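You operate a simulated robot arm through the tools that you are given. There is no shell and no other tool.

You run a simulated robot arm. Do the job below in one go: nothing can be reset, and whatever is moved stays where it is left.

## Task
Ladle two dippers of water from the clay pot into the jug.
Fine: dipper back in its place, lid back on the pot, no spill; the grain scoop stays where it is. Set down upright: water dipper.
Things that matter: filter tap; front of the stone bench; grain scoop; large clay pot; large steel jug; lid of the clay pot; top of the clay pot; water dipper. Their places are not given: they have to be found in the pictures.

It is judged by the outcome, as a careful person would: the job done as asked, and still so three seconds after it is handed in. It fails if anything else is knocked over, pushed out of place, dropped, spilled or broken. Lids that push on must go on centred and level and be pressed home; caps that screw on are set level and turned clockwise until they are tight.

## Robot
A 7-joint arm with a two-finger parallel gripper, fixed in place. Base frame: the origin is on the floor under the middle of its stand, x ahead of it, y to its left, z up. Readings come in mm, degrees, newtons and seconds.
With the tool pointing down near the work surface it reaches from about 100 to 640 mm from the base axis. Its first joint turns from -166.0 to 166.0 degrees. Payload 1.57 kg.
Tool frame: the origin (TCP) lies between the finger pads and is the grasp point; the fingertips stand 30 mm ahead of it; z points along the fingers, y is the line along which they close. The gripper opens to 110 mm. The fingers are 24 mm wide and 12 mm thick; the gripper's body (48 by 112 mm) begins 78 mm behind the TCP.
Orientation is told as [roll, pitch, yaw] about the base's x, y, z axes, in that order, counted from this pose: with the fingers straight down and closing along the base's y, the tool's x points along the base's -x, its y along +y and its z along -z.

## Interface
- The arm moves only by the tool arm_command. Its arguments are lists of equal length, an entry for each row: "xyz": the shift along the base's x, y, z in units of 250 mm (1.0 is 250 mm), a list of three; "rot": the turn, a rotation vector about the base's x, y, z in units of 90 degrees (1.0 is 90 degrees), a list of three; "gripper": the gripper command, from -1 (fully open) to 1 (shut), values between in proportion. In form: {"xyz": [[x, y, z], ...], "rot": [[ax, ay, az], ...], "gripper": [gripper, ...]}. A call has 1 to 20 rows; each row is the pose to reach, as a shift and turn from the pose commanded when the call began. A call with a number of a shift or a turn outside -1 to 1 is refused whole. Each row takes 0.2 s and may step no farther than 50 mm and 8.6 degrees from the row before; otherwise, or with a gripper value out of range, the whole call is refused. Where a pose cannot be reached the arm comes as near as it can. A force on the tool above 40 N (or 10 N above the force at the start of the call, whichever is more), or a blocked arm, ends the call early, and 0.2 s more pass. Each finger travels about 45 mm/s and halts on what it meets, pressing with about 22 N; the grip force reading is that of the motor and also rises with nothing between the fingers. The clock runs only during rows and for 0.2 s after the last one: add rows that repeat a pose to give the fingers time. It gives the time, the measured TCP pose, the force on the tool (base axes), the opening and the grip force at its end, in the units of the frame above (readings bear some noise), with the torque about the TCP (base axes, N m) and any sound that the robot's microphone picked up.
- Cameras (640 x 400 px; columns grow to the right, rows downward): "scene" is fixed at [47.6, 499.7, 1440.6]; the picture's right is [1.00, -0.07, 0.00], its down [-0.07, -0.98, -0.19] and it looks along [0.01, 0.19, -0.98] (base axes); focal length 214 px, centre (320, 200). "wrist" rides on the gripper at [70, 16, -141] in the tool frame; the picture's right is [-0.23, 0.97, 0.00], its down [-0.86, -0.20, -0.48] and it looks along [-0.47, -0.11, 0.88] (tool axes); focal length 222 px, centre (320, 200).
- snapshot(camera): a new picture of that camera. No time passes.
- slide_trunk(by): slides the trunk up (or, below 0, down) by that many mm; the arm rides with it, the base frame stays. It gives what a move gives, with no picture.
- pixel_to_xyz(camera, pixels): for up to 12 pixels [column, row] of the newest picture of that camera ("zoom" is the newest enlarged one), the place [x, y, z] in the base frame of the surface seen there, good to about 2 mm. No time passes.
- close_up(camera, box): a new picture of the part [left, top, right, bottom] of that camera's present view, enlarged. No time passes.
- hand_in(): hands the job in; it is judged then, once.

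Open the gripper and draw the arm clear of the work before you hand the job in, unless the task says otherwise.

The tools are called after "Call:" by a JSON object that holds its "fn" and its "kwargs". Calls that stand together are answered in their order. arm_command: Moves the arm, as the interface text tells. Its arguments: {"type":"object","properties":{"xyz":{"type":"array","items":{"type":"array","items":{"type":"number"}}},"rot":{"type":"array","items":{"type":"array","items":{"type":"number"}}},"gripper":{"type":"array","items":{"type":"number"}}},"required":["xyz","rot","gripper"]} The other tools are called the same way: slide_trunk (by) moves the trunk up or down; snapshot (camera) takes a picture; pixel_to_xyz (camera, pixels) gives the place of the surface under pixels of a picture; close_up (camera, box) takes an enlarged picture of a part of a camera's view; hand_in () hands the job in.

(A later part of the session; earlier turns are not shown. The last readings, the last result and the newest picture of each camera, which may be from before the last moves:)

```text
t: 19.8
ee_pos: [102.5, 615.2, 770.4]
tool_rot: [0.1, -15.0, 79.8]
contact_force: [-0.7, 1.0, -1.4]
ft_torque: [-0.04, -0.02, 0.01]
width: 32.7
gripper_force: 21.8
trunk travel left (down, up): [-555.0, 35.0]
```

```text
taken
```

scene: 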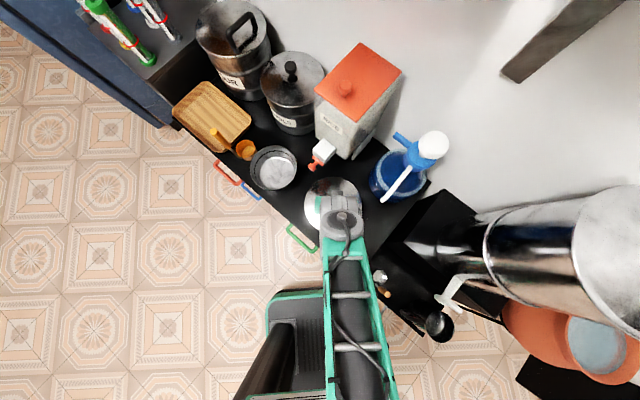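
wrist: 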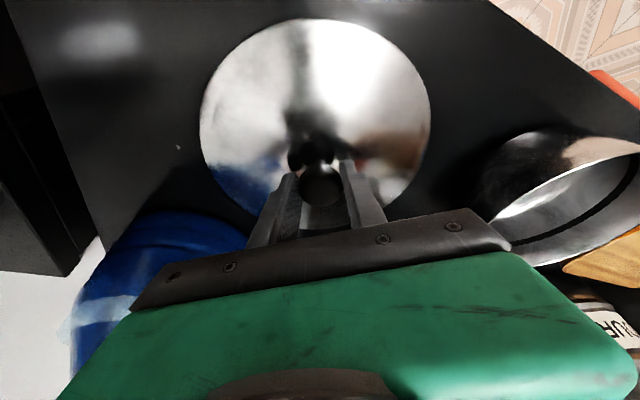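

The lid is over clear bench with margins to bowl, pitcher and front edge. I lower gently to about 2 mm over the expected contact.

Call:
{"fn": "arm_command", "kwargs": {"xyz": [[0, 0, -0.02], [0, 0, -0.036], [0, 0, -0.048], [0, 0, -0.052]], "rot": [[0, 0, 0], [0, 0, 0], [0, 0, 0], [0, 0, 0]], "gripper": [1, 1, 1, 1]}}

Call:
{"fn": "close_up", "kwargs": {"camera": "wrist", "box": [180, 0, 460, 230]}}

Call:
{"fn": "pixel_to_xyz", "kwargs": {"camera": "wrist", "pixels": [[205, 100], [320, 22], [425, 100], [430, 130], [215, 160], [250, 40], [390, 40], [180, 80], [320, 8], [445, 90], [480, 60], [175, 150]]}}

```text
t: 20.8
ee_pos: [103.5, 615.4, 757.9]
tool_rot: [0.0, -15.0, 79.9]
contact_force: [-0.6, -1.7, -0.2]
ft_torque: [0.04, 0.0, 0.02]
width: 32.7
gripper_force: 22.2
trunk travel left (down, up): [-555.0, 35.0]
```

```text
1.74 times, centred on (320, 115) of wrist
```

zoom: 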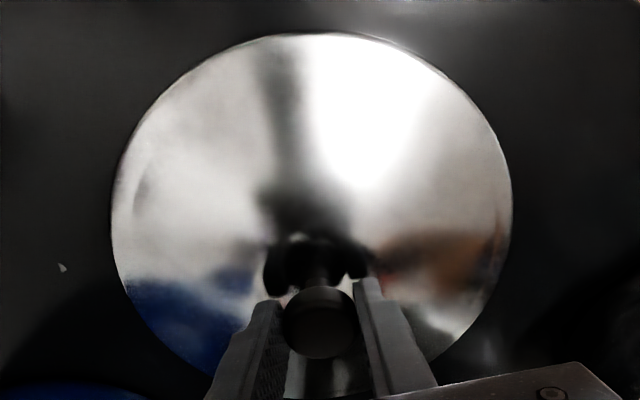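

```text
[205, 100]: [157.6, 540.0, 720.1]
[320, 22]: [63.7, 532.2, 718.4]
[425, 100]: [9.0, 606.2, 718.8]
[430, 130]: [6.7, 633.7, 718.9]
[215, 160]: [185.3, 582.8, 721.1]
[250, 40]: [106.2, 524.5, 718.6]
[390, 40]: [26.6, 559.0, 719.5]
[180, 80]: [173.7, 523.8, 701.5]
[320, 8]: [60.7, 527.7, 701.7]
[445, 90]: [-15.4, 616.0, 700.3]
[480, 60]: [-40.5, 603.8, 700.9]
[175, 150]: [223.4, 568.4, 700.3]
```

Those points belonged to the earlier snapshot (TCP 770.4, offset 51.4 mm – consistent). I measure on the fresh zoom to see the lid's present gap.

Call:
{"fn": "pixel_to_xyz", "kwargs": {"camera": "zoom", "pixels": [[120, 200], [320, 40], [505, 200], [150, 120], [470, 110], [220, 65], [420, 65], [80, 200], [320, 20], [540, 200], [130, 280], [500, 260]]}}

```text
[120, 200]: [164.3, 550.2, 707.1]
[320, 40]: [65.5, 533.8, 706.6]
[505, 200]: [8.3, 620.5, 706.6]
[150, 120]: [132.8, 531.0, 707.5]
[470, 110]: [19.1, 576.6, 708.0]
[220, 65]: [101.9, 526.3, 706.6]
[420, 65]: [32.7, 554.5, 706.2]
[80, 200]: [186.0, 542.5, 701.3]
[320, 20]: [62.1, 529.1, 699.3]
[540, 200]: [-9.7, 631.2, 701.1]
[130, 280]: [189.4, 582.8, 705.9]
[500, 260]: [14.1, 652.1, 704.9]
```

The lid rim is level at z≈706.6 over bench z≈700. I lower 3 mm more in 1 mm steps and read the force.

Call:
{"fn": "arm_command", "kwargs": {"xyz": [[0, 0, -0.004], [0, 0, -0.008], [0, 0, -0.012], [0, 0, -0.012]], "rot": [[0, 0, 0], [0, 0, 0], [0, 0, 0], [0, 0, 0]], "gripper": [1, 1, 1, 1]}}

```text
t: 21.8
ee_pos: [104.0, 615.8, 757.0]
tool_rot: [-0.1, -15.2, 79.8]
contact_force: [2.1, -0.7, 16.9]
ft_torque: [0.11, -0.04, 0.03]
width: 32.9
gripper_force: 22.2
trunk travel left (down, up): [-555.0, 35.0]
```

Contact is felt (≈17 N). I relieve it by 2.5 mm and then open the gripper.

Call:
{"fn": "arm_command", "kwargs": {"xyz": [[0, 0, 0.009], [0, 0, 0.009], [0, 0, 0.009], [0, 0, 0.009], [0, 0, 0.009], [0, 0, 0.009], [0, 0, 0.009]], "rot": [[0, 0, 0], [0, 0, 0], [0, 0, 0], [0, 0, 0], [0, 0, 0], [0, 0, 0], [0, 0, 0]], "gripper": [1, 0.3, 0.1, -0.2, -0.5, -0.5, -0.5]}}

Call:
{"fn": "snapshot", "kwargs": {"camera": "wrist"}}

```text
t: 23.4
ee_pos: [103.8, 613.3, 755.4]
tool_rot: [0.1, -15.0, 79.9]
contact_force: [-0.4, 0.1, -0.6]
ft_torque: [-0.01, 0.02, -0.01]
width: 82.6
gripper_force: 0.1
trunk travel left (down, up): [-555.0, 35.0]
```

```text
taken
```

wrist: 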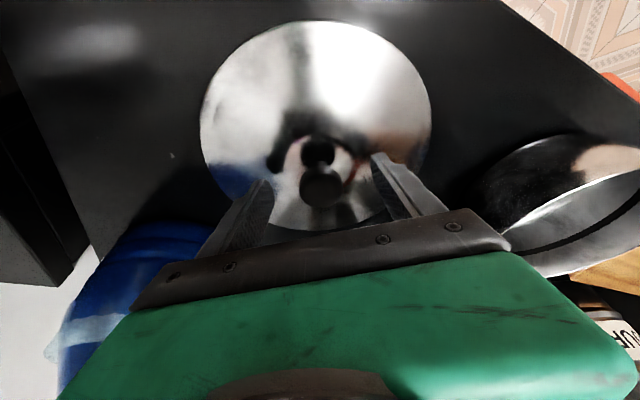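

The lid rests on the bench and the fingers are free of the knob. I rise above the knob and retract radially inward.

Call:
{"fn": "arm_command", "kwargs": {"xyz": [[0, 0, 0.1], [0, 0, 0.25], [-0.02, -0.13, 0.4], [-0.05, -0.3, 0.45], [-0.08, -0.47, 0.45], [-0.11, -0.64, 0.45], [-0.13, -0.8, 0.45]], "rot": [[0, 0, 0], [0, 0, 0], [0, 0, 0], [0, 0, 0], [0, 0, 0], [0, 0, 0], [0, 0, 0]], "gripper": [-0.5, -0.5, -0.5, -0.5, -0.5, -0.5, -0.5]}}

Call:
{"fn": "snapshot", "kwargs": {"camera": "scene"}}

Call:
{"fn": "snapshot", "kwargs": {"camera": "wrist"}}

```text
t: 25.0
ee_pos: [69.7, 412.0, 869.8]
tool_rot: [0.0, -15.1, 79.9]
contact_force: [-0.8, 0.0, -0.4]
ft_torque: [-0.01, -0.02, 0.02]
width: 82.7
gripper_force: 0.1
trunk travel left (down, up): [-555.0, 35.0]
```

```text
taken
```

scene: 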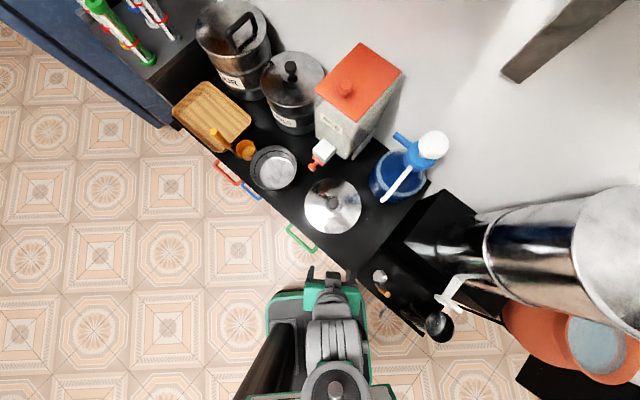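

```text
taken
```

wrist: 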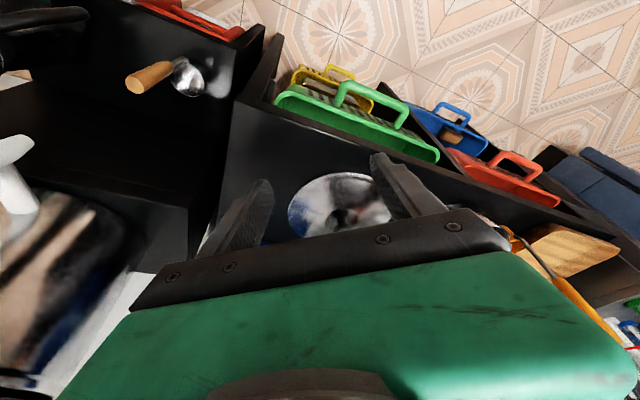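

The lid lies safely on the bench (scene [332,205]). The wrist view shows the dipper at [165,77]; I zoom in and measure its handle and cup.

Call:
{"fn": "close_up", "kwargs": {"camera": "wrist", "box": [105, 30, 245, 120]}}

Call:
{"fn": "pixel_to_xyz", "kwargs": {"camera": "zoom", "pixels": [[120, 245], [170, 225], [220, 200], [270, 180], [300, 165], [320, 150], [340, 190], [380, 210], [420, 190], [370, 270], [340, 240], [400, 150]]}}

```text
4.44 times, centred on (175, 75) of wrist
```

zoom: 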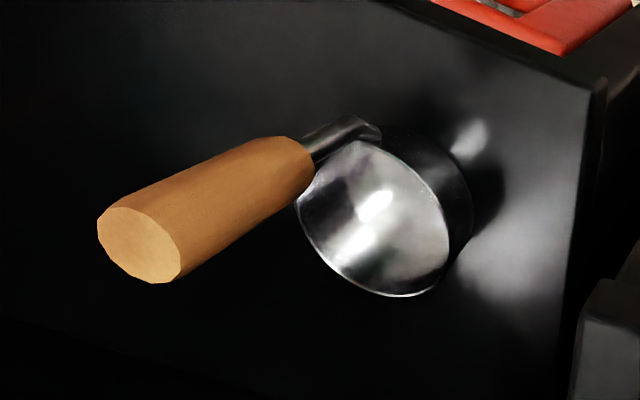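

```text
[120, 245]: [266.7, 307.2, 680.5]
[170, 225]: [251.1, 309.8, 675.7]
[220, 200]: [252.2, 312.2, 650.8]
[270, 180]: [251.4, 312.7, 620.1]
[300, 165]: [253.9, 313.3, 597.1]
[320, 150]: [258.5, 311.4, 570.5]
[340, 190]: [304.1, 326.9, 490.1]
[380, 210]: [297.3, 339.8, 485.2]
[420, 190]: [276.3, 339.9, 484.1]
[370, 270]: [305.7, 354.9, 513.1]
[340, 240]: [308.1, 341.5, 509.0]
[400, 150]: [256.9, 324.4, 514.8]
```

The dipper has a wooden handle (z≈597–681, ≈22 mm thick) and a cup (rim z≈513, radius ≈27, centre ≈(282,339)). I refine the handle's centre from the scene camera.

Call:
{"fn": "close_up", "kwargs": {"camera": "scene", "box": [360, 260, 410, 310]}}

Call:
{"fn": "pixel_to_xyz", "kwargs": {"camera": "zoom", "pixels": [[330, 350], [310, 350], [350, 350], [330, 330], [330, 370], [275, 300], [300, 310], [250, 150], [200, 150], [300, 150], [250, 100], [250, 200]]}}

```text
8.00 times, centred on (385, 285) of scene
```

zoom: 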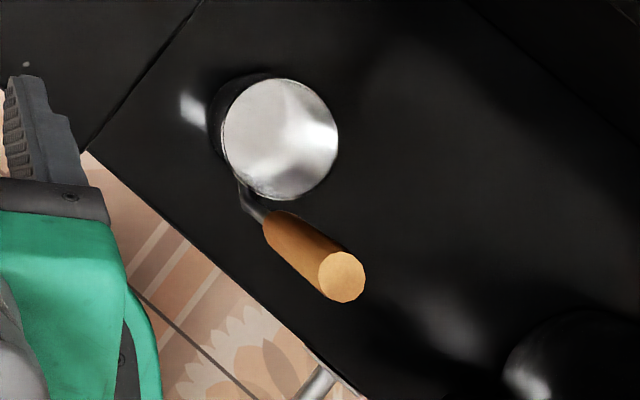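

```text
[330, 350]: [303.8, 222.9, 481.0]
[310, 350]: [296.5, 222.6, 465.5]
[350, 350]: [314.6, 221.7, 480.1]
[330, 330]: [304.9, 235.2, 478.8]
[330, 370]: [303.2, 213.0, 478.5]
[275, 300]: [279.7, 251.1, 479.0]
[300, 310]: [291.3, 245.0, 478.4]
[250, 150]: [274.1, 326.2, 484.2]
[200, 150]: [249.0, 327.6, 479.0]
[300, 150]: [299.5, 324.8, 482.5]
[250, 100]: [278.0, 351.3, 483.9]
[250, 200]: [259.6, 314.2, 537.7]
```

The handle's top disc is at zoom [342,277] and the cup rim centred at [281,140]; I query those accurately.

Call:
{"fn": "pixel_to_xyz", "kwargs": {"camera": "zoom", "pixels": [[342, 277], [323, 280], [362, 277], [342, 256], [342, 298], [275, 225], [224, 150], [335, 140], [275, 82], [281, 198], [320, 100], [240, 105]]}}

```text
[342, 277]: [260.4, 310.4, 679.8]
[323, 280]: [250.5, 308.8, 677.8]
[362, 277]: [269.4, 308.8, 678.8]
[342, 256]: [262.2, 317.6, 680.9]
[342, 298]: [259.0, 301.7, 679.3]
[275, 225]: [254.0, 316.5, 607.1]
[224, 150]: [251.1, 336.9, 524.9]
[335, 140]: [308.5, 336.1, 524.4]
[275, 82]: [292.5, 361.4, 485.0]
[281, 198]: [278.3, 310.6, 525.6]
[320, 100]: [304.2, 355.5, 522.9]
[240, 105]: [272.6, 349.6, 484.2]
```

Handle centre ≈(260.5,310), cup centre ≈(280,338), cup rim z≈524. I move to a hover above the handle with yaw 55° so the cup offset lies in the tool's x–z plane.

Call:
{"fn": "arm_command", "kwargs": {"xyz": [[0.127, -0.068, 0], [0.254, -0.136, 0], [0.381, -0.204, 0], [0.508, -0.272, 0], [0.636, -0.34, -0.1], [0.763, -0.408, -0.2], [0.763, -0.408, -0.34], [0.763, -0.408, -0.34]], "rot": [[0, 0, -0.046], [0, 0, -0.092], [0, 0, -0.138], [0, 0, -0.184], [0, 0, -0.23], [0, 0, -0.2756], [0, 0, -0.2756], [0, 0, -0.2756]], "gripper": [-0.5, -0.5, -0.5, -0.5, -0.5, -0.5, -0.5, -0.5]}}

Call:
{"fn": "snapshot", "kwargs": {"camera": "wrist"}}

Call:
{"fn": "snapshot", "kwargs": {"camera": "scene"}}

```text
t: 26.8
ee_pos: [261.5, 309.2, 786.9]
tool_rot: [-0.1, -15.0, 55.2]
contact_force: [0.4, 0.5, 0.1]
ft_torque: [-0.01, -0.02, 0.0]
width: 82.3
gripper_force: 0.1
trunk travel left (down, up): [-555.0, 35.0]
```

```text
taken
```

wrist: 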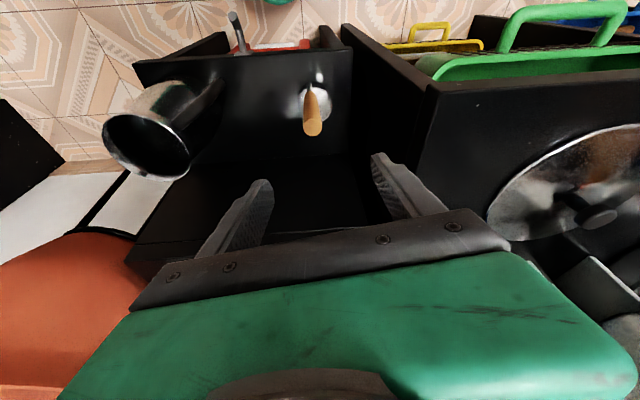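

```text
taken
```

scene: 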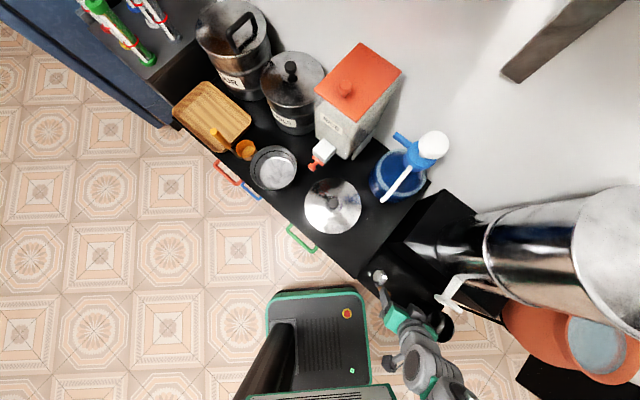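

The handle's top appears at [312,128] below and between the open fingers. I verify its position from this view before descending.

Call:
{"fn": "close_up", "kwargs": {"camera": "wrist", "box": [280, 60, 350, 150]}}

Call:
{"fn": "pixel_to_xyz", "kwargs": {"camera": "wrist", "pixels": [[312, 128], [305, 128], [320, 128], [312, 120], [312, 134], [310, 100], [316, 90], [302, 100], [320, 110], [312, 85]]}}

```text
4.44 times, centred on (315, 105) of wrist
```

zoom: 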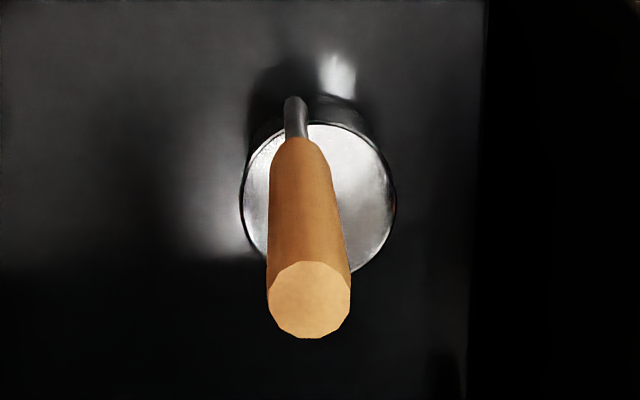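

```text
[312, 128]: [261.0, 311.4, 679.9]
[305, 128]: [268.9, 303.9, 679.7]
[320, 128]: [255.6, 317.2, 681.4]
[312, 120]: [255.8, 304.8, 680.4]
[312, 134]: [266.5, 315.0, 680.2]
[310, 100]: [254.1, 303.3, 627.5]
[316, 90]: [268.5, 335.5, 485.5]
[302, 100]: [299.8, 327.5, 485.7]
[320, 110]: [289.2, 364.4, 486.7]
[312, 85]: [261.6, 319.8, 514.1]
```

Handle centre confirmed at ≈(261,310.5). I descend straight down to TCP z≈650.

Call:
{"fn": "arm_command", "kwargs": {"xyz": [[0, 0.004, -0.15], [0, 0.004, -0.3], [0, 0.004, -0.42], [0, 0.004, -0.5], [0, 0.004, -0.548], [0, 0.004, -0.548]], "rot": [[0, 0, 0], [0, 0, 0], [0, 0, 0], [0, 0, 0], [0, 0, 0], [0, 0, 0]], "gripper": [-0.5, -0.5, -0.5, -0.5, -0.5, -0.5]}}

Call:
{"fn": "snapshot", "kwargs": {"camera": "wrist"}}

```text
t: 28.2
ee_pos: [262.3, 312.8, 648.3]
tool_rot: [0.0, -15.1, 55.2]
contact_force: [-1.0, 0.5, 0.2]
ft_torque: [0.01, -0.01, -0.01]
width: 82.5
gripper_force: 0.0
trunk travel left (down, up): [-555.0, 35.0]
```

```text
taken
```

wrist: 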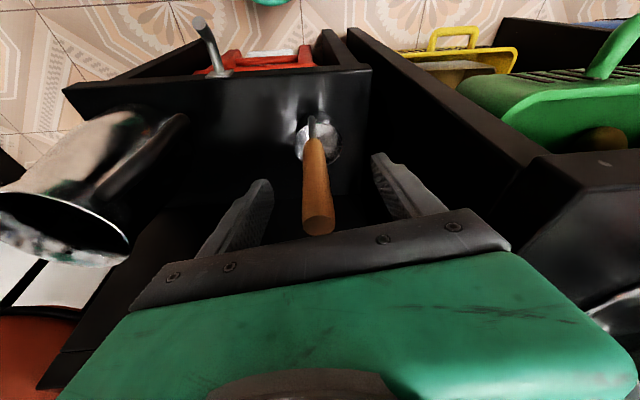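

The handle at [318,195] is centred between the fingers. I close the gripper on it.

Call:
{"fn": "arm_command", "kwargs": {"xyz": [[0, 0, 0], [0, 0, 0], [0, 0, 0], [0, 0, 0], [0, 0, 0], [0, 0, 0], [0, 0, 0]], "rot": [[0, 0, 0], [0, 0, 0], [0, 0, 0], [0, 0, 0], [0, 0, 0], [0, 0, 0], [0, 0, 0]], "gripper": [0.2, 0.5, 1, 1, 1, 1, 1]}}

Call:
{"fn": "snapshot", "kwargs": {"camera": "wrist"}}

```text
t: 29.8
ee_pos: [262.1, 313.5, 648.1]
tool_rot: [0.0, -15.0, 55.2]
contact_force: [-0.5, 0.1, -0.2]
ft_torque: [-0.01, 0.01, 0.02]
width: 24.2
gripper_force: 22.0
trunk travel left (down, up): [-555.0, 35.0]
```

```text
taken
```

wrist: 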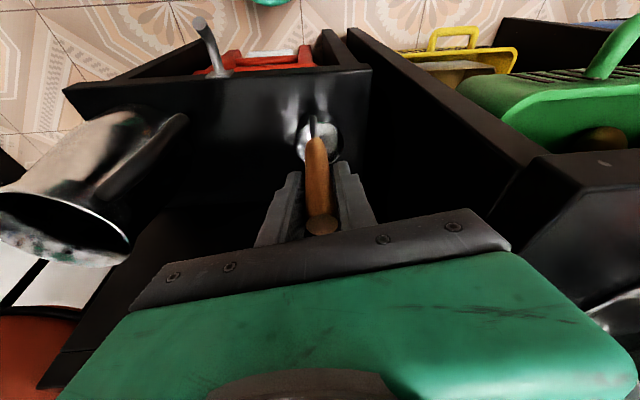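

Handle gripped (24.2 mm). I lift the dipper straight up.

Call:
{"fn": "arm_command", "kwargs": {"xyz": [[0, 0, 0.03], [0, 0, 0.1], [0, 0, 0.25], [0, 0, 0.42], [0, 0, 0.6], [0, 0, 0.78], [0, 0, 0.93], [0, 0, 1.0]], "rot": [[0, 0, 0], [0, 0, 0], [0, 0, 0], [0, 0, 0], [0, 0, 0], [0, 0, 0], [0, 0, 0], [0, 0, 0]], "gripper": [1, 1, 1, 1, 1, 1, 1, 1]}}

Call:
{"fn": "snapshot", "kwargs": {"camera": "wrist"}}

Call:
{"fn": "snapshot", "kwargs": {"camera": "scene"}}

```text
t: 31.6
ee_pos: [258.4, 312.0, 897.2]
tool_rot: [-0.1, -15.0, 55.0]
contact_force: [-0.6, 0.0, -1.2]
ft_torque: [0.02, -0.01, -0.02]
width: 24.4
gripper_force: 21.9
trunk travel left (down, up): [-555.0, 35.0]
```

```text
taken
```

wrist: 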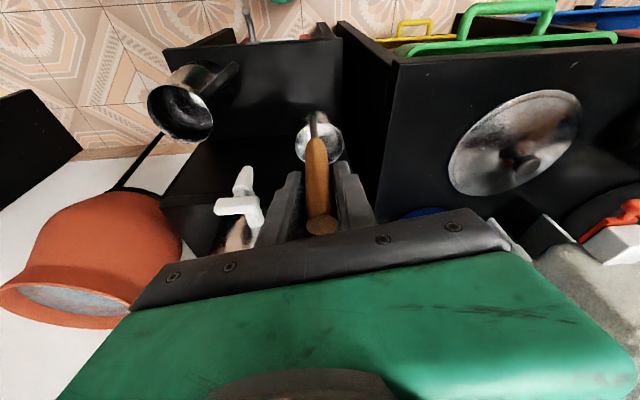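

```text
taken
```

scene: 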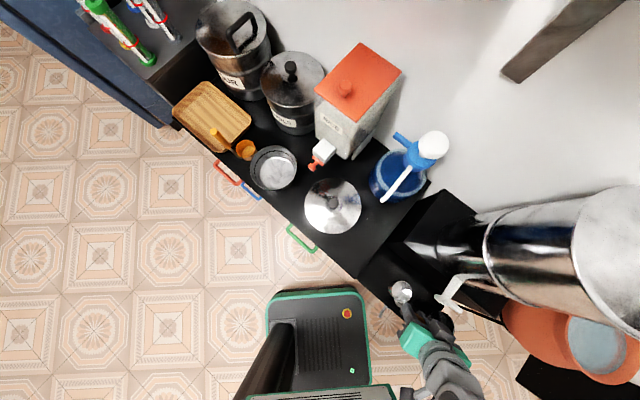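

The dipper hangs as gripped, with the jug and tap clear of it. I raise to z≈1062 and swing toward the pot's azimuth at r≈405.

Call:
{"fn": "arm_command", "kwargs": {"xyz": [[0, 0, 0.18], [0, 0, 0.36], [0, 0, 0.54], [0, 0, 0.66], [0.12, -0.11, 0.66], [0.231, -0.235, 0.66], [0.326, -0.368, 0.66], [0.408, -0.51, 0.66], [0.477, -0.662, 0.66], [0.528, -0.818, 0.66]], "rot": [[0, 0, 0], [0, 0, 0], [0, 0, 0], [0, 0, 0], [0, 0, -0.0735], [0, 0, -0.147], [0, 0, -0.2205], [0, 0, -0.294], [0, 0, -0.3675], [0, 0, -0.441]], "gripper": [1, 1, 1, 1, 1, 1, 1, 1, 1, 1]}}

Call:
{"fn": "snapshot", "kwargs": {"camera": "wrist"}}

Call:
{"fn": "snapshot", "kwargs": {"camera": "scene"}}

```text
t: 33.8
ee_pos: [392.8, 106.8, 1059.9]
tool_rot: [0.1, -14.9, 15.3]
contact_force: [-0.4, -0.8, -0.7]
ft_torque: [-0.02, -0.02, 0.0]
width: 24.6
gripper_force: 21.7
trunk travel left (down, up): [-555.0, 35.0]
```

```text
taken
```

wrist: 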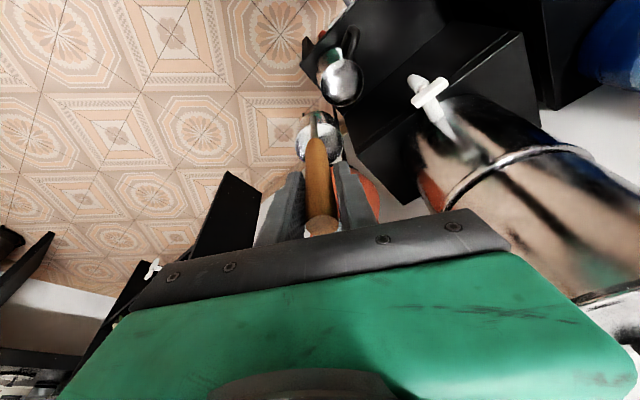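

```text
taken
```

scene: 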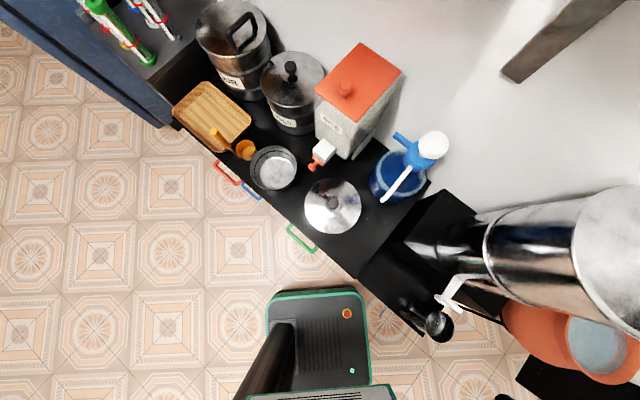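

The dipper's cup is at [318,137] in the wrist view. I measure the cup rim and handle relative to the TCP before extending to the pot.

Call:
{"fn": "close_up", "kwargs": {"camera": "wrist", "box": [275, 90, 365, 240]}}

Call:
{"fn": "pixel_to_xyz", "kwargs": {"camera": "wrist", "pixels": [[296, 135], [341, 135], [318, 163], [300, 120], [335, 120], [318, 118], [303, 155], [336, 155], [318, 145], [330, 140], [318, 190], [321, 225]]}}

```text
2.67 times, centred on (320, 165) of wrist
```

zoom: 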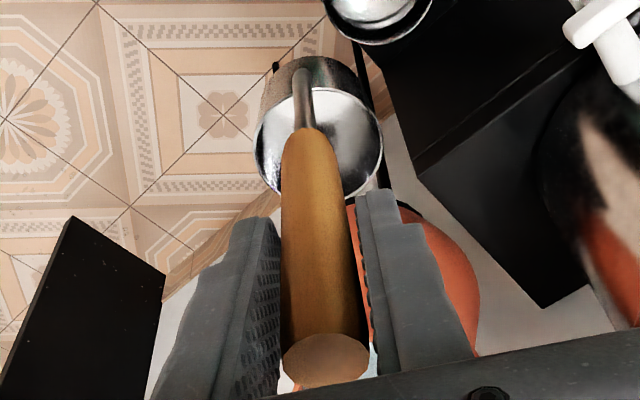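

```text
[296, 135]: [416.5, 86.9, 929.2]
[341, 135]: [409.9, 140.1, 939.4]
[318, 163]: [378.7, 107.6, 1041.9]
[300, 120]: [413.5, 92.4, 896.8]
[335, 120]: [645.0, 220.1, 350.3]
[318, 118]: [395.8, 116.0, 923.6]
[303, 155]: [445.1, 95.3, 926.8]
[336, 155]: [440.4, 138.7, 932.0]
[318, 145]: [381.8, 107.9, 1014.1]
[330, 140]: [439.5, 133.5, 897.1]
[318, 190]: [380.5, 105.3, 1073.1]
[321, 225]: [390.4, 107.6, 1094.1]
```

The rim readings hint at a small tilt; I query more rim and cup-floor points in the zoom.

Call:
{"fn": "pixel_to_xyz", "kwargs": {"camera": "zoom", "pixels": [[257, 150], [262, 120], [275, 103], [330, 92], [360, 100], [378, 125], [381, 150], [372, 175], [352, 193], [268, 178], [270, 140], [340, 130]]}}

Call:
{"fn": "pixel_to_xyz", "kwargs": {"camera": "zoom", "pixels": [[325, 362], [290, 355], [362, 365], [325, 345], [325, 380], [310, 140], [300, 200], [320, 300], [302, 100], [285, 190], [350, 160], [365, 140]]}}

```text
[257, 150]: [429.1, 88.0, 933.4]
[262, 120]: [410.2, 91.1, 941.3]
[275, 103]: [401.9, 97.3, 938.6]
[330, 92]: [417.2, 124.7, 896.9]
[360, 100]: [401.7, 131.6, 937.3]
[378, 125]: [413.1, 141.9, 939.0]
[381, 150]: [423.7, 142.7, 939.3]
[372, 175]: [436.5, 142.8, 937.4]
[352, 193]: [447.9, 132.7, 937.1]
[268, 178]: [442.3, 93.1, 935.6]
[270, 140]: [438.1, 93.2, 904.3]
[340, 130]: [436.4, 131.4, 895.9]
```

```text
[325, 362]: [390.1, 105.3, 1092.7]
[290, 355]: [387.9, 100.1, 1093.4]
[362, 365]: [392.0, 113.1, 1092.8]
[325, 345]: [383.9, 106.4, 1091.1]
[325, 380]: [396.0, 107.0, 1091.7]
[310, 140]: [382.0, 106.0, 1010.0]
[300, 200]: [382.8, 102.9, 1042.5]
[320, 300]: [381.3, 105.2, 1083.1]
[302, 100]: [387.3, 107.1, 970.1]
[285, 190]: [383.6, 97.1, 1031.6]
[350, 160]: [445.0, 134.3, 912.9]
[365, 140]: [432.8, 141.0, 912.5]
```

The cup is level: rim z≈938, centre ≈(424,115.5), i.e. TCP + (31.5, 8.7). I extend radially outward toward the pot at z≈1060.

Call:
{"fn": "arm_command", "kwargs": {"xyz": [[0.16, 0.045, 0], [0.32, 0.09, 0], [0.48, 0.135, 0], [0.64, 0.18, 0], [0.8, 0.224, 0], [0.96, 0.269, 0]], "rot": [[0, 0, 0], [0, 0, 0], [0, 0, 0], [0, 0, 0], [0, 0, 0], [0, 0, 0]], "gripper": [1, 1, 1, 1, 1, 1]}}

Call:
{"fn": "arm_command", "kwargs": {"xyz": [[0.14, 0.04, 0], [0.25, 0.072, 0], [0.287, 0.081, 0], [0.287, 0.081, 0]], "rot": [[0, 0, 0], [0, 0, 0], [0, 0, 0], [0, 0, 0]], "gripper": [1, 1, 1, 1]}}

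Call:
{"fn": "snapshot", "kwargs": {"camera": "wrist"}}

Call:
{"fn": "snapshot", "kwargs": {"camera": "scene"}}

```text
t: 35.2
ee_pos: [634.1, 176.0, 1060.1]
tool_rot: [0.0, -15.0, 15.5]
contact_force: [0.1, -0.4, -0.7]
ft_torque: [-0.04, 0.03, 0.0]
width: 24.6
gripper_force: 21.7
trunk travel left (down, up): [-555.0, 35.0]
```

```text
t: 36.2
ee_pos: [704.7, 195.4, 1062.1]
tool_rot: [0.0, -15.0, 15.3]
contact_force: [0.0, -0.1, -0.1]
ft_torque: [-0.02, 0.01, 0.01]
width: 24.4
gripper_force: 21.4
trunk travel left (down, up): [-555.0, 35.0]
```

```text
taken
```

wrist: 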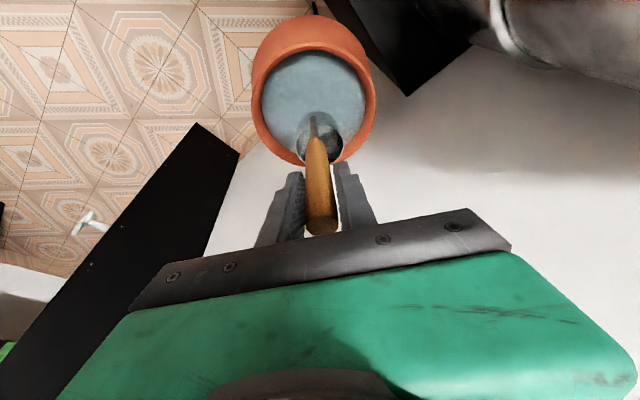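

```text
taken
```

scene: 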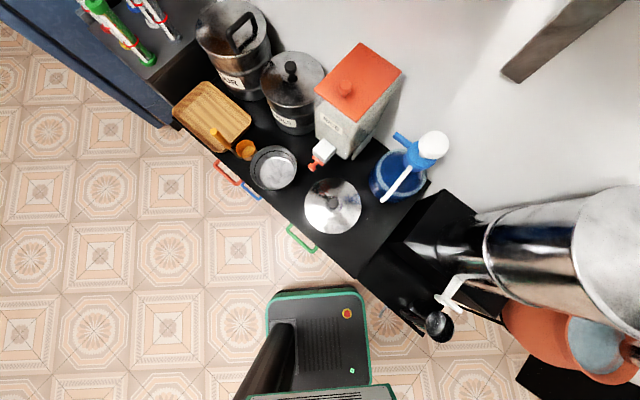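

The pot mouth with water is at [315,90] and the cup is above it. I measure rim and cup points to verify it's centred before lowering.

Call:
{"fn": "close_up", "kwargs": {"camera": "wrist", "box": [245, 0, 385, 240]}}

Call:
{"fn": "pixel_to_xyz", "kwargs": {"camera": "wrist", "pixels": [[256, 85], [262, 50], [290, 26], [340, 26], [368, 50], [372, 90], [298, 140], [342, 140], [340, 150], [305, 128], [300, 155], [262, 85]]}}

```text
1.67 times, centred on (315, 120) of wrist
```

zoom: 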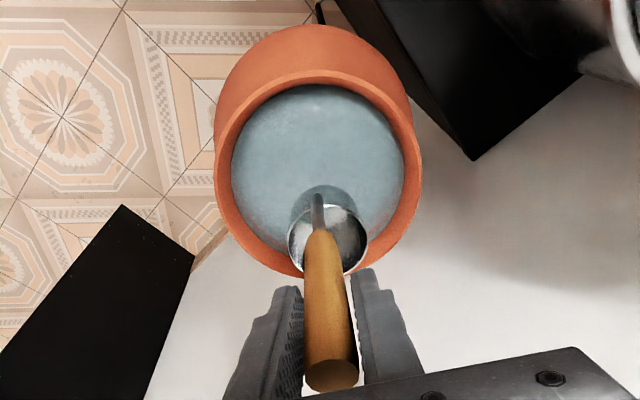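

```text
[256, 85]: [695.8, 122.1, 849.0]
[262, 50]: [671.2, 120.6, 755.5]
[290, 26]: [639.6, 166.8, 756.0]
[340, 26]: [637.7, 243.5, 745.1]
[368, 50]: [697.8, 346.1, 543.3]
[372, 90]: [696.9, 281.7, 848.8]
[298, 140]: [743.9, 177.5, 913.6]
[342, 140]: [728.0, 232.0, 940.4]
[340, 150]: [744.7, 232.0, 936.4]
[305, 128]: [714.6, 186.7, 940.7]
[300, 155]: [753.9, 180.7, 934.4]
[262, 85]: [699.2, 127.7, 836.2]
```

The cup is centred over the mouth (cup centre ≈(736,205)). I lower slowly into the water until the cup rim is about 12 mm below the surface.

Call:
{"fn": "arm_command", "kwargs": {"xyz": [[0, 0, -0.1], [0, 0, -0.2], [0, 0, -0.26], [0, 0, -0.3], [0, 0, -0.34], [0, 0, -0.38], [0, 0, -0.42], [0, 0, -0.45], [0, 0, -0.48], [0, 0, -0.5], [0, 0, -0.5], [0, 0, -0.5]], "rot": [[0, 0, 0], [0, 0, 0], [0, 0, 0], [0, 0, 0], [0, 0, 0], [0, 0, 0], [0, 0, 0], [0, 0, 0], [0, 0, 0], [0, 0, 0], [0, 0, 0], [0, 0, 0]], "gripper": [1, 1, 1, 1, 1, 1, 1, 1, 1, 1, 1, 1]}}

Call:
{"fn": "close_up", "kwargs": {"camera": "wrist", "box": [200, 0, 440, 240]}}

Call:
{"fn": "close_up", "kwargs": {"camera": "scene", "box": [540, 300, 640, 400]}}

```text
t: 38.8
ee_pos: [705.2, 197.5, 935.7]
tool_rot: [0.0, -15.0, 15.3]
contact_force: [-0.6, -0.2, -1.5]
ft_torque: [0.0, 0.04, 0.0]
width: 24.3
gripper_force: 21.8
trunk travel left (down, up): [-555.0, 35.0]
```

```text
1.67 times, centred on (320, 120) of wrist
```

zoom: 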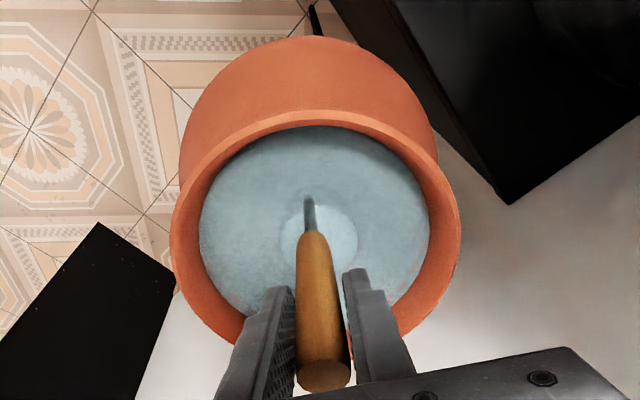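

```text
4.00 times, centred on (590, 350) of scene
```

zoom: 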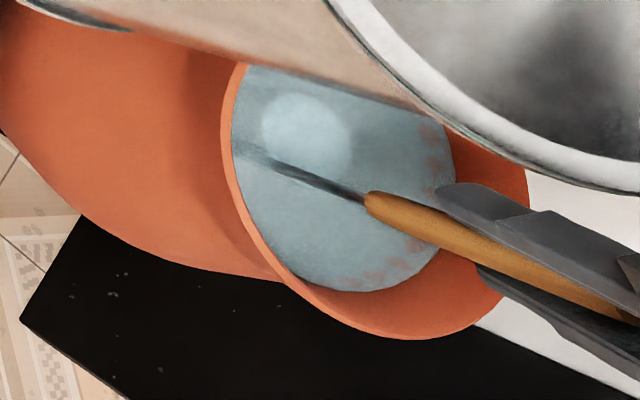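

The cup is fully under the surface (bright disc in both views). I wait briefly for it to fill and then raise it slowly, straight up.

Call:
{"fn": "arm_command", "kwargs": {"xyz": [[0, 0, 0], [0, 0, 0], [0, 0, 0], [0, 0, 0.01], [0, 0, 0.03], [0, 0, 0.06], [0, 0, 0.09], [0, 0, 0.12], [0, 0, 0.15], [0, 0, 0.18], [0, 0, 0.21], [0, 0, 0.24], [0, 0, 0.27], [0, 0, 0.3], [0, 0, 0.34], [0, 0, 0.38], [0, 0, 0.41], [0, 0, 0.43], [0, 0, 0.44], [0, 0, 0.44]], "rot": [[0, 0, 0], [0, 0, 0], [0, 0, 0], [0, 0, 0], [0, 0, 0], [0, 0, 0], [0, 0, 0], [0, 0, 0], [0, 0, 0], [0, 0, 0], [0, 0, 0], [0, 0, 0], [0, 0, 0], [0, 0, 0], [0, 0, 0], [0, 0, 0], [0, 0, 0], [0, 0, 0], [0, 0, 0], [0, 0, 0]], "gripper": [1, 1, 1, 1, 1, 1, 1, 1, 1, 1, 1, 1, 1, 1, 1, 1, 1, 1, 1, 1]}}

Call:
{"fn": "close_up", "kwargs": {"camera": "wrist", "box": [250, 0, 390, 240]}}

Call:
{"fn": "close_up", "kwargs": {"camera": "scene", "box": [540, 300, 640, 400]}}

```text
t: 43.0
ee_pos: [705.6, 195.8, 1046.9]
tool_rot: [0.0, -15.1, 15.4]
contact_force: [0.4, -0.1, -1.8]
ft_torque: [-0.03, 0.05, 0.0]
width: 24.7
gripper_force: 22.1
trunk travel left (down, up): [-555.0, 35.0]
```

```text
1.67 times, centred on (320, 120) of wrist
```

zoom: 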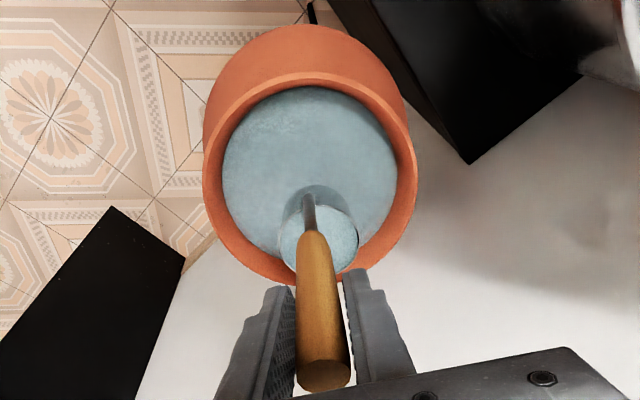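

```text
4.00 times, centred on (590, 350) of scene
```

zoom: 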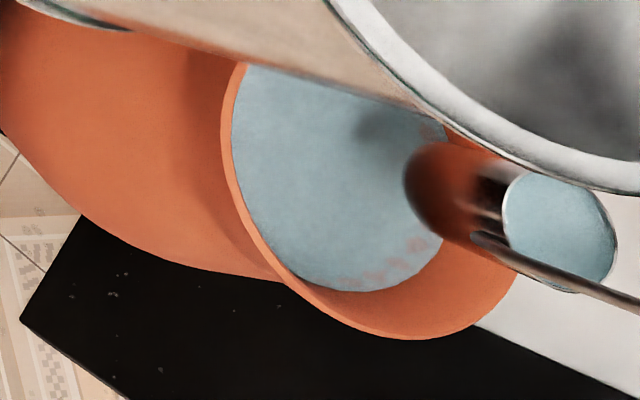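

The cup came up full (blue disc). Before transporting I measure the jug's rim precisely in the scene camera.

Call:
{"fn": "close_up", "kwargs": {"camera": "scene", "box": [395, 265, 475, 355]}}

```text
4.44 times, centred on (435, 310) of scene
```

zoom: 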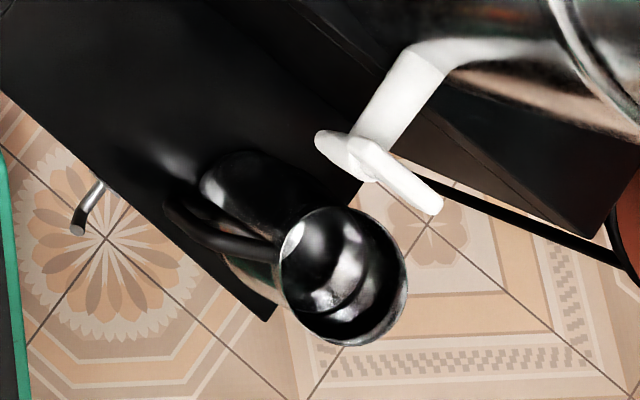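

Call:
{"fn": "pixel_to_xyz", "kwargs": {"camera": "zoom", "pixels": [[281, 270], [300, 228], [345, 208], [385, 225], [403, 265], [395, 310], [350, 343], [300, 325], [340, 270], [205, 235], [250, 245], [180, 210]]}}

Call:
{"fn": "pixel_to_xyz", "kwargs": {"camera": "zoom", "pixels": [[283, 285], [290, 245], [320, 214], [365, 212], [398, 245], [405, 290], [375, 333], [325, 340], [330, 145], [430, 205], [380, 160], [420, 60]]}}

```text
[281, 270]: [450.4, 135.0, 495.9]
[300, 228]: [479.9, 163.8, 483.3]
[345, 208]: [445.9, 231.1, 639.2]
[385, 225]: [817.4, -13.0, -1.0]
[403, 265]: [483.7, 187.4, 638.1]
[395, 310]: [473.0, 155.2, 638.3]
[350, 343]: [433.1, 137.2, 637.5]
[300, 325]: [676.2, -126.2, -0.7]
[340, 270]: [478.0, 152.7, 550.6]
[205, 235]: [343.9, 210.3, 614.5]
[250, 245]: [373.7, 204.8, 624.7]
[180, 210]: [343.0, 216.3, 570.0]
```

```text
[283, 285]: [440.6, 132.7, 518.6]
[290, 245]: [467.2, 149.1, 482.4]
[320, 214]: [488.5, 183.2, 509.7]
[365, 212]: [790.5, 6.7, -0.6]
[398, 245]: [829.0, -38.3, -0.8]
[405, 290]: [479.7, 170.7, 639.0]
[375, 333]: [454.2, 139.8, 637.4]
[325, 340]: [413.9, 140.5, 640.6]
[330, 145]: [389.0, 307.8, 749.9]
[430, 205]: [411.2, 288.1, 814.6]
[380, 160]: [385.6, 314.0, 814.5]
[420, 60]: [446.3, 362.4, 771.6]
```

Jug rim: z≈640, centre ≈(437,187), radius ≈48; tap lies at y≥288, z 750–815. While still over the pot I tip the cup about 4° and back, so it leaves a little freeboard for the carry.

Call:
{"fn": "arm_command", "kwargs": {"xyz": [[0, 0, 0], [0, 0, 0], [0, 0, 0], [0, 0, 0], [0, 0, 0], [0, 0, 0], [0, 0, 0], [0, 0, 0], [0, 0, 0], [0, 0, 0], [0, 0, 0]], "rot": [[0.003, -0.0107, 0], [0.0074, -0.0268, 0], [0.0118, -0.0429, 0], [0.0118, -0.0429, 0], [0.0118, -0.0429, 0], [0.0118, -0.0429, 0], [0.0089, -0.032, 0], [0.0059, -0.0214, 0], [0.003, -0.0107, 0], [0, 0, 0], [0, 0, 0]], "gripper": [1, 1, 1, 1, 1, 1, 1, 1, 1, 1, 1]}}

Call:
{"fn": "close_up", "kwargs": {"camera": "wrist", "box": [250, 0, 390, 240]}}

Call:
{"fn": "close_up", "kwargs": {"camera": "scene", "box": [540, 300, 640, 400]}}

```text
t: 45.4
ee_pos: [704.5, 194.8, 1046.3]
tool_rot: [0.0, -15.0, 15.4]
contact_force: [0.5, -0.1, -2.0]
ft_torque: [-0.01, 0.04, -0.03]
width: 24.4
gripper_force: 22.1
trunk travel left (down, up): [-555.0, 35.0]
```

```text
1.67 times, centred on (320, 120) of wrist
```

zoom: 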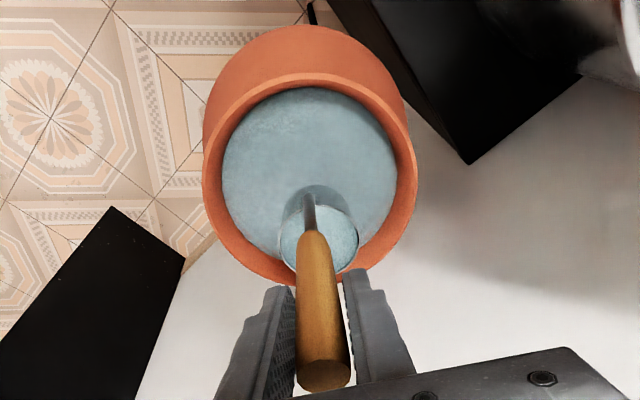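

```text
4.00 times, centred on (590, 350) of scene
```

zoom: 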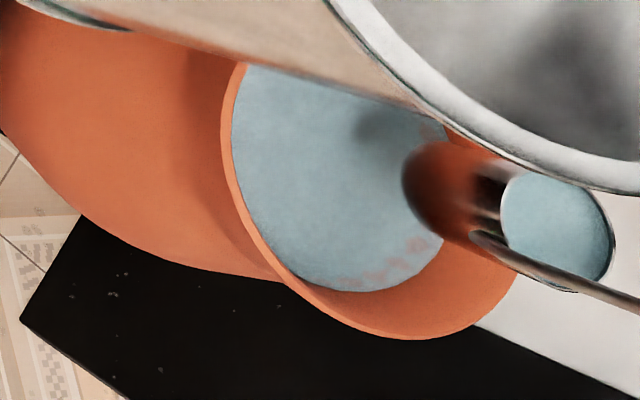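

The cup now shows a small freeboard. I carry it back radially with gentle acceleration and deceleration.

Call:
{"fn": "arm_command", "kwargs": {"xyz": [[-0.0154, -0.0042, 0], [-0.0463, -0.0127, 0], [-0.0925, -0.0255, 0], [-0.1542, -0.0425, 0], [-0.2236, -0.0616, 0], [-0.2931, -0.0807, 0], [-0.3625, -0.0998, 0], [-0.4319, -0.119, 0], [-0.5013, -0.1381, 0], [-0.5707, -0.1572, 0], [-0.6401, -0.1763, 0], [-0.7095, -0.1954, 0], [-0.7789, -0.2145, 0], [-0.8329, -0.2294, 0], [-0.8715, -0.24, 0], [-0.8946, -0.2464, 0], [-0.9062, -0.2496, 0], [-0.9062, -0.2496, 0]], "rot": [[0, 0, 0], [0, 0, 0], [0, 0, 0], [0, 0, 0], [0, 0, 0], [0, 0, 0], [0, 0, 0], [0, 0, 0], [0, 0, 0], [0, 0, 0], [0, 0, 0], [0, 0, 0], [0, 0, 0], [0, 0, 0], [0, 0, 0], [0, 0, 0], [0, 0, 0], [0, 0, 0]], "gripper": [1, 1, 1, 1, 1, 1, 1, 1, 1, 1, 1, 1, 1, 1, 1, 1, 1, 1]}}

Call:
{"fn": "snapshot", "kwargs": {"camera": "wrist"}}

Call:
{"fn": "snapshot", "kwargs": {"camera": "scene"}}

```text
t: 49.2
ee_pos: [480.0, 133.6, 1046.1]
tool_rot: [-0.1, -14.9, 15.3]
contact_force: [0.2, -0.4, -2.3]
ft_torque: [0.0, 0.07, -0.01]
width: 24.7
gripper_force: 22.0
trunk travel left (down, up): [-555.0, 35.0]
```

```text
taken
```

wrist: 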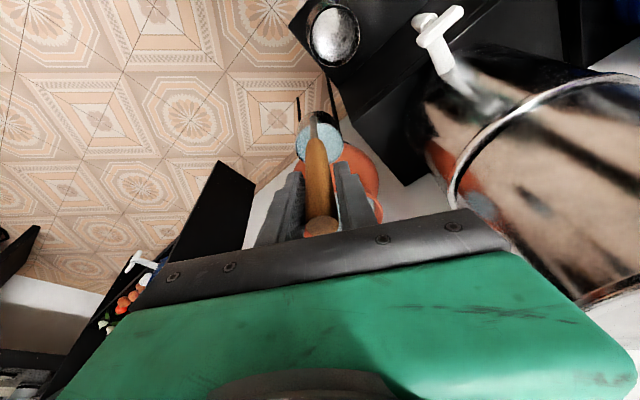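

```text
taken
```

scene: 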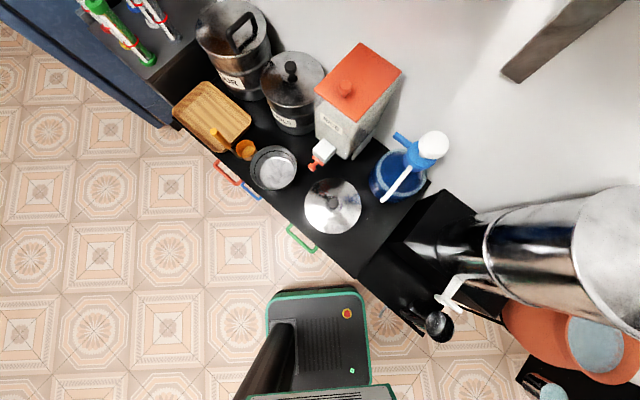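

Still full, no spill seen. I move over beside the jug mouth (TCP ≈(404,223)) while yawing to 0, keeping accelerations small.

Call:
{"fn": "arm_command", "kwargs": {"xyz": [[-0.0103, 0.0122, 0], [-0.0309, 0.0367, 0], [-0.0615, 0.0731, 0], [-0.1026, 0.122, 0], [-0.1438, 0.171, 0], [-0.1847, 0.2196, 0], [-0.2259, 0.2686, 0], [-0.2565, 0.3049, 0], [-0.2798, 0.3326, 0], [-0.2952, 0.351, 0], [-0.3028, 0.36, 0], [-0.3028, 0.36, 0]], "rot": [[0, 0, -0.0058], [0, 0, -0.0174], [0, 0, -0.0346], [0, 0, -0.0578], [0, 0, -0.081], [0, 0, -0.1041], [0, 0, -0.1273], [0, 0, -0.1445], [0, 0, -0.1576], [0, 0, -0.1663], [0, 0, -0.1706], [0, 0, -0.1706]], "gripper": [1, 1, 1, 1, 1, 1, 1, 1, 1, 1, 1, 1]}}

Call:
{"fn": "snapshot", "kwargs": {"camera": "wrist"}}

Call:
{"fn": "snapshot", "kwargs": {"camera": "scene"}}

```text
t: 51.8
ee_pos: [403.2, 223.3, 1046.4]
tool_rot: [0.0, -14.9, 0.0]
contact_force: [-0.2, -0.4, -1.2]
ft_torque: [-0.04, 0.04, -0.01]
width: 24.4
gripper_force: 22.7
trunk travel left (down, up): [-555.0, 35.0]
```

```text
taken
```

wrist: 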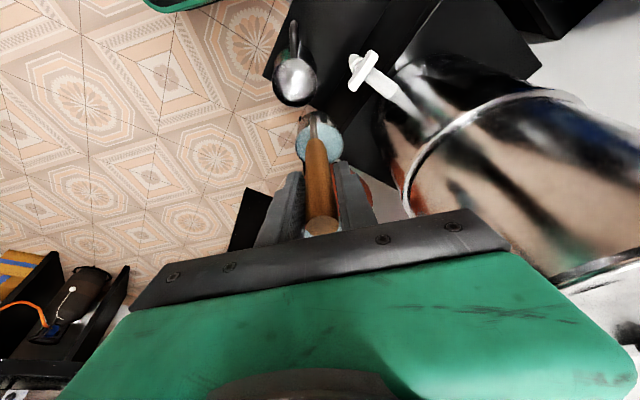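

```text
taken
```

scene: 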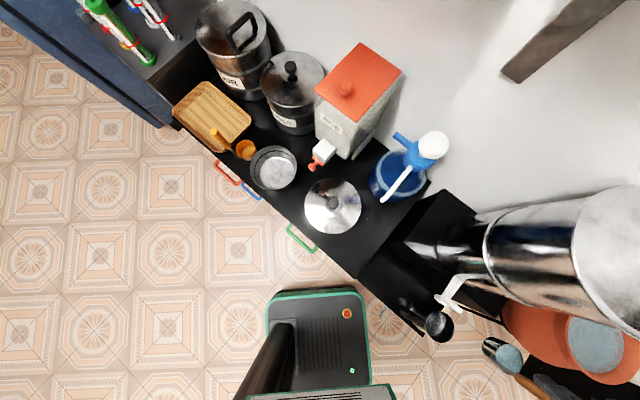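

The cup is above the jug area, still full. I lower smoothly to TCP z≈828 (cup bottom about 20 mm above the jug's rim).

Call:
{"fn": "arm_command", "kwargs": {"xyz": [[0, 0, -0.02], [0, 0, -0.06], [0, 0, -0.124], [0, 0, -0.204], [0, 0, -0.292], [0, 0, -0.38], [0, 0, -0.468], [0, 0, -0.556], [0, 0, -0.644], [0, 0, -0.716], [0, 0, -0.772], [0, 0, -0.812], [0, 0, -0.84], [0, 0, -0.86], [0, 0, -0.872], [0, 0, -0.872]], "rot": [[0, 0, 0], [0, 0, 0], [0, 0, 0], [0, 0, 0], [0, 0, 0], [0, 0, 0], [0, 0, 0], [0, 0, 0], [0, 0, 0], [0, 0, 0], [0, 0, 0], [0, 0, 0], [0, 0, 0], [0, 0, 0], [0, 0, 0], [0, 0, 0]], "gripper": [1, 1, 1, 1, 1, 1, 1, 1, 1, 1, 1, 1, 1, 1, 1, 1]}}

Call:
{"fn": "snapshot", "kwargs": {"camera": "wrist"}}

Call:
{"fn": "close_up", "kwargs": {"camera": "scene", "box": [380, 250, 500, 400]}}

```text
t: 55.2
ee_pos: [402.2, 222.6, 829.1]
tool_rot: [-0.1, -15.1, 0.0]
contact_force: [0.0, 0.0, -2.3]
ft_torque: [0.02, 0.01, -0.01]
width: 24.6
gripper_force: 22.0
trunk travel left (down, up): [-555.0, 35.0]
```

```text
taken
```

wrist: 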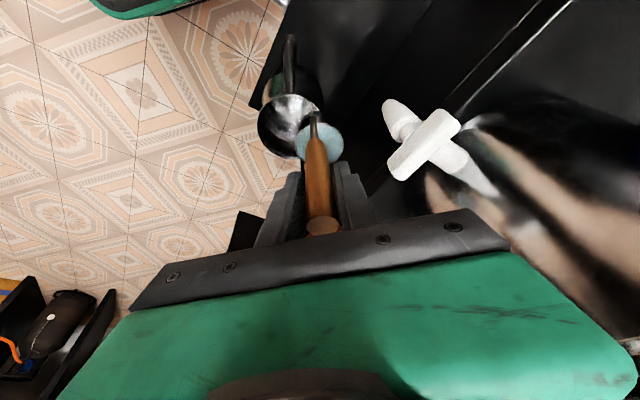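

```text
2.67 times, centred on (440, 325) of scene
```

zoom: 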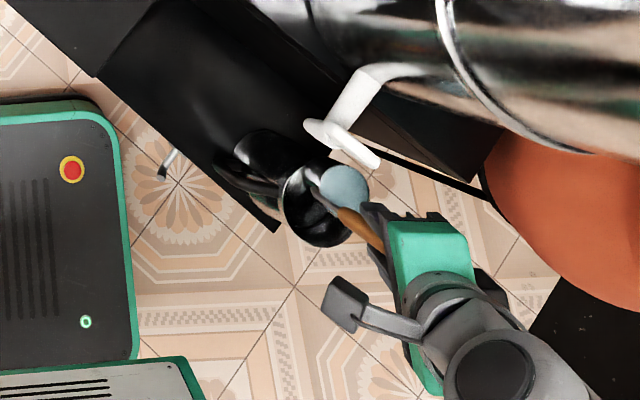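

The cup sits at the edge of the jug's mouth as planned. I measure cup and jug rim points in this zoom to confirm the lip position.

Call:
{"fn": "pixel_to_xyz", "kwargs": {"camera": "zoom", "pixels": [[345, 165], [366, 180], [362, 203], [345, 208], [325, 195], [345, 187], [283, 215], [320, 247], [345, 238], [290, 180], [300, 240], [325, 165]]}}

Call:
{"fn": "pixel_to_xyz", "kwargs": {"camera": "wrist", "pixels": [[297, 142], [343, 142], [300, 128], [335, 160], [330, 140], [258, 125], [270, 150], [290, 97], [318, 112], [292, 158], [310, 240], [265, 105]]}}

```text
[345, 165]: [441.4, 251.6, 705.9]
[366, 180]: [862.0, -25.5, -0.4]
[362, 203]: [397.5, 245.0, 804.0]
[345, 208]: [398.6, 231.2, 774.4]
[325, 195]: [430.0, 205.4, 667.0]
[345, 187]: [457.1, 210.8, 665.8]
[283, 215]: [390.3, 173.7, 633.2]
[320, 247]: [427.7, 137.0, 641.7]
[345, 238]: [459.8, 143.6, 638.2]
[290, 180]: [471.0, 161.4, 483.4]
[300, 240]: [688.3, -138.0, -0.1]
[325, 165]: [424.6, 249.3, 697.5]
```

```text
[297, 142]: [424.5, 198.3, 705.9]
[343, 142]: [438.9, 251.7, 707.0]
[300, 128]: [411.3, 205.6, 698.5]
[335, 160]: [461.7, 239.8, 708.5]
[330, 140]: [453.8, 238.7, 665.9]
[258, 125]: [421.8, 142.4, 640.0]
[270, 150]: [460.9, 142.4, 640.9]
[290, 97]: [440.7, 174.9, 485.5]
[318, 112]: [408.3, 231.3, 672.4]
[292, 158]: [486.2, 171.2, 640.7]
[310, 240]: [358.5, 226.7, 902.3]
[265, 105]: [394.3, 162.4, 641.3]
```

Cup lip at (435,196,707) overhangs the jug mouth (centre (438,187), R≈49). I start rolling the dipper about the base x axis while moving the TCP so the pouring lip stays put above the mouth, first to 24°.

Call:
{"fn": "arm_command", "kwargs": {"xyz": [[0, -0.0257, 0.0016], [0, -0.0516, 0.0018], [0, -0.0777, 0.0007], [0, -0.1039, -0.0018], [0, -0.1301, -0.0056], [0, -0.1563, -0.0109], [0, -0.1823, -0.0175], [0, -0.2082, -0.0254]], "rot": [[0.0333, 0, 0], [0.0667, 0, 0], [0.1, 0, 0], [0.1333, 0, 0], [0.1667, 0, 0], [0.2, 0, 0], [0.2333, 0, 0], [0.2667, 0, 0]], "gripper": [1, 1, 1, 1, 1, 1, 1, 1]}}

Call:
{"fn": "snapshot", "kwargs": {"camera": "wrist"}}

Call:
{"fn": "close_up", "kwargs": {"camera": "scene", "box": [380, 250, 500, 400]}}

```text
t: 57.0
ee_pos: [403.2, 171.2, 823.4]
tool_rot: [24.7, -13.6, -6.2]
contact_force: [-0.1, -0.3, -1.3]
ft_torque: [-0.08, 0.08, 0.01]
width: 24.8
gripper_force: 21.9
trunk travel left (down, up): [-555.0, 35.0]
```

```text
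taken
```

wrist: 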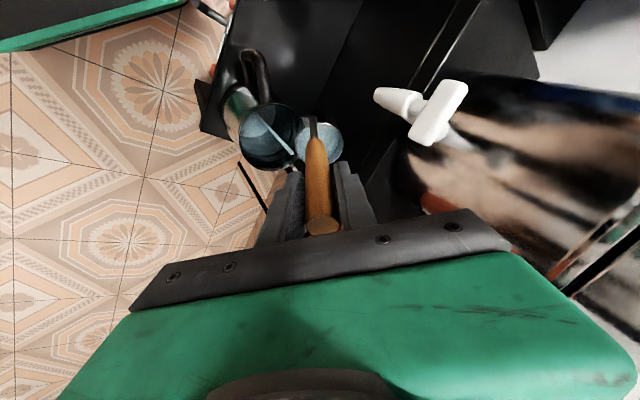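

```text
2.67 times, centred on (440, 325) of scene
```

zoom: 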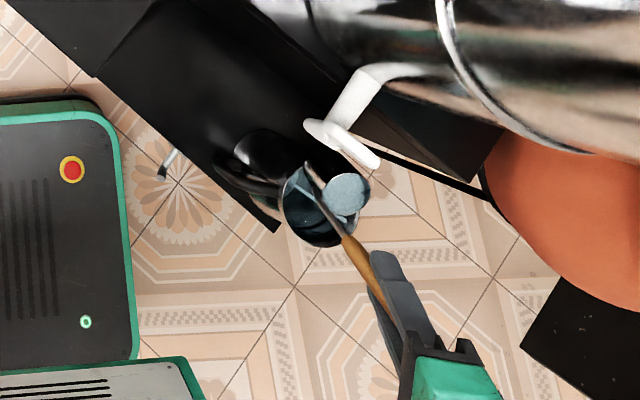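

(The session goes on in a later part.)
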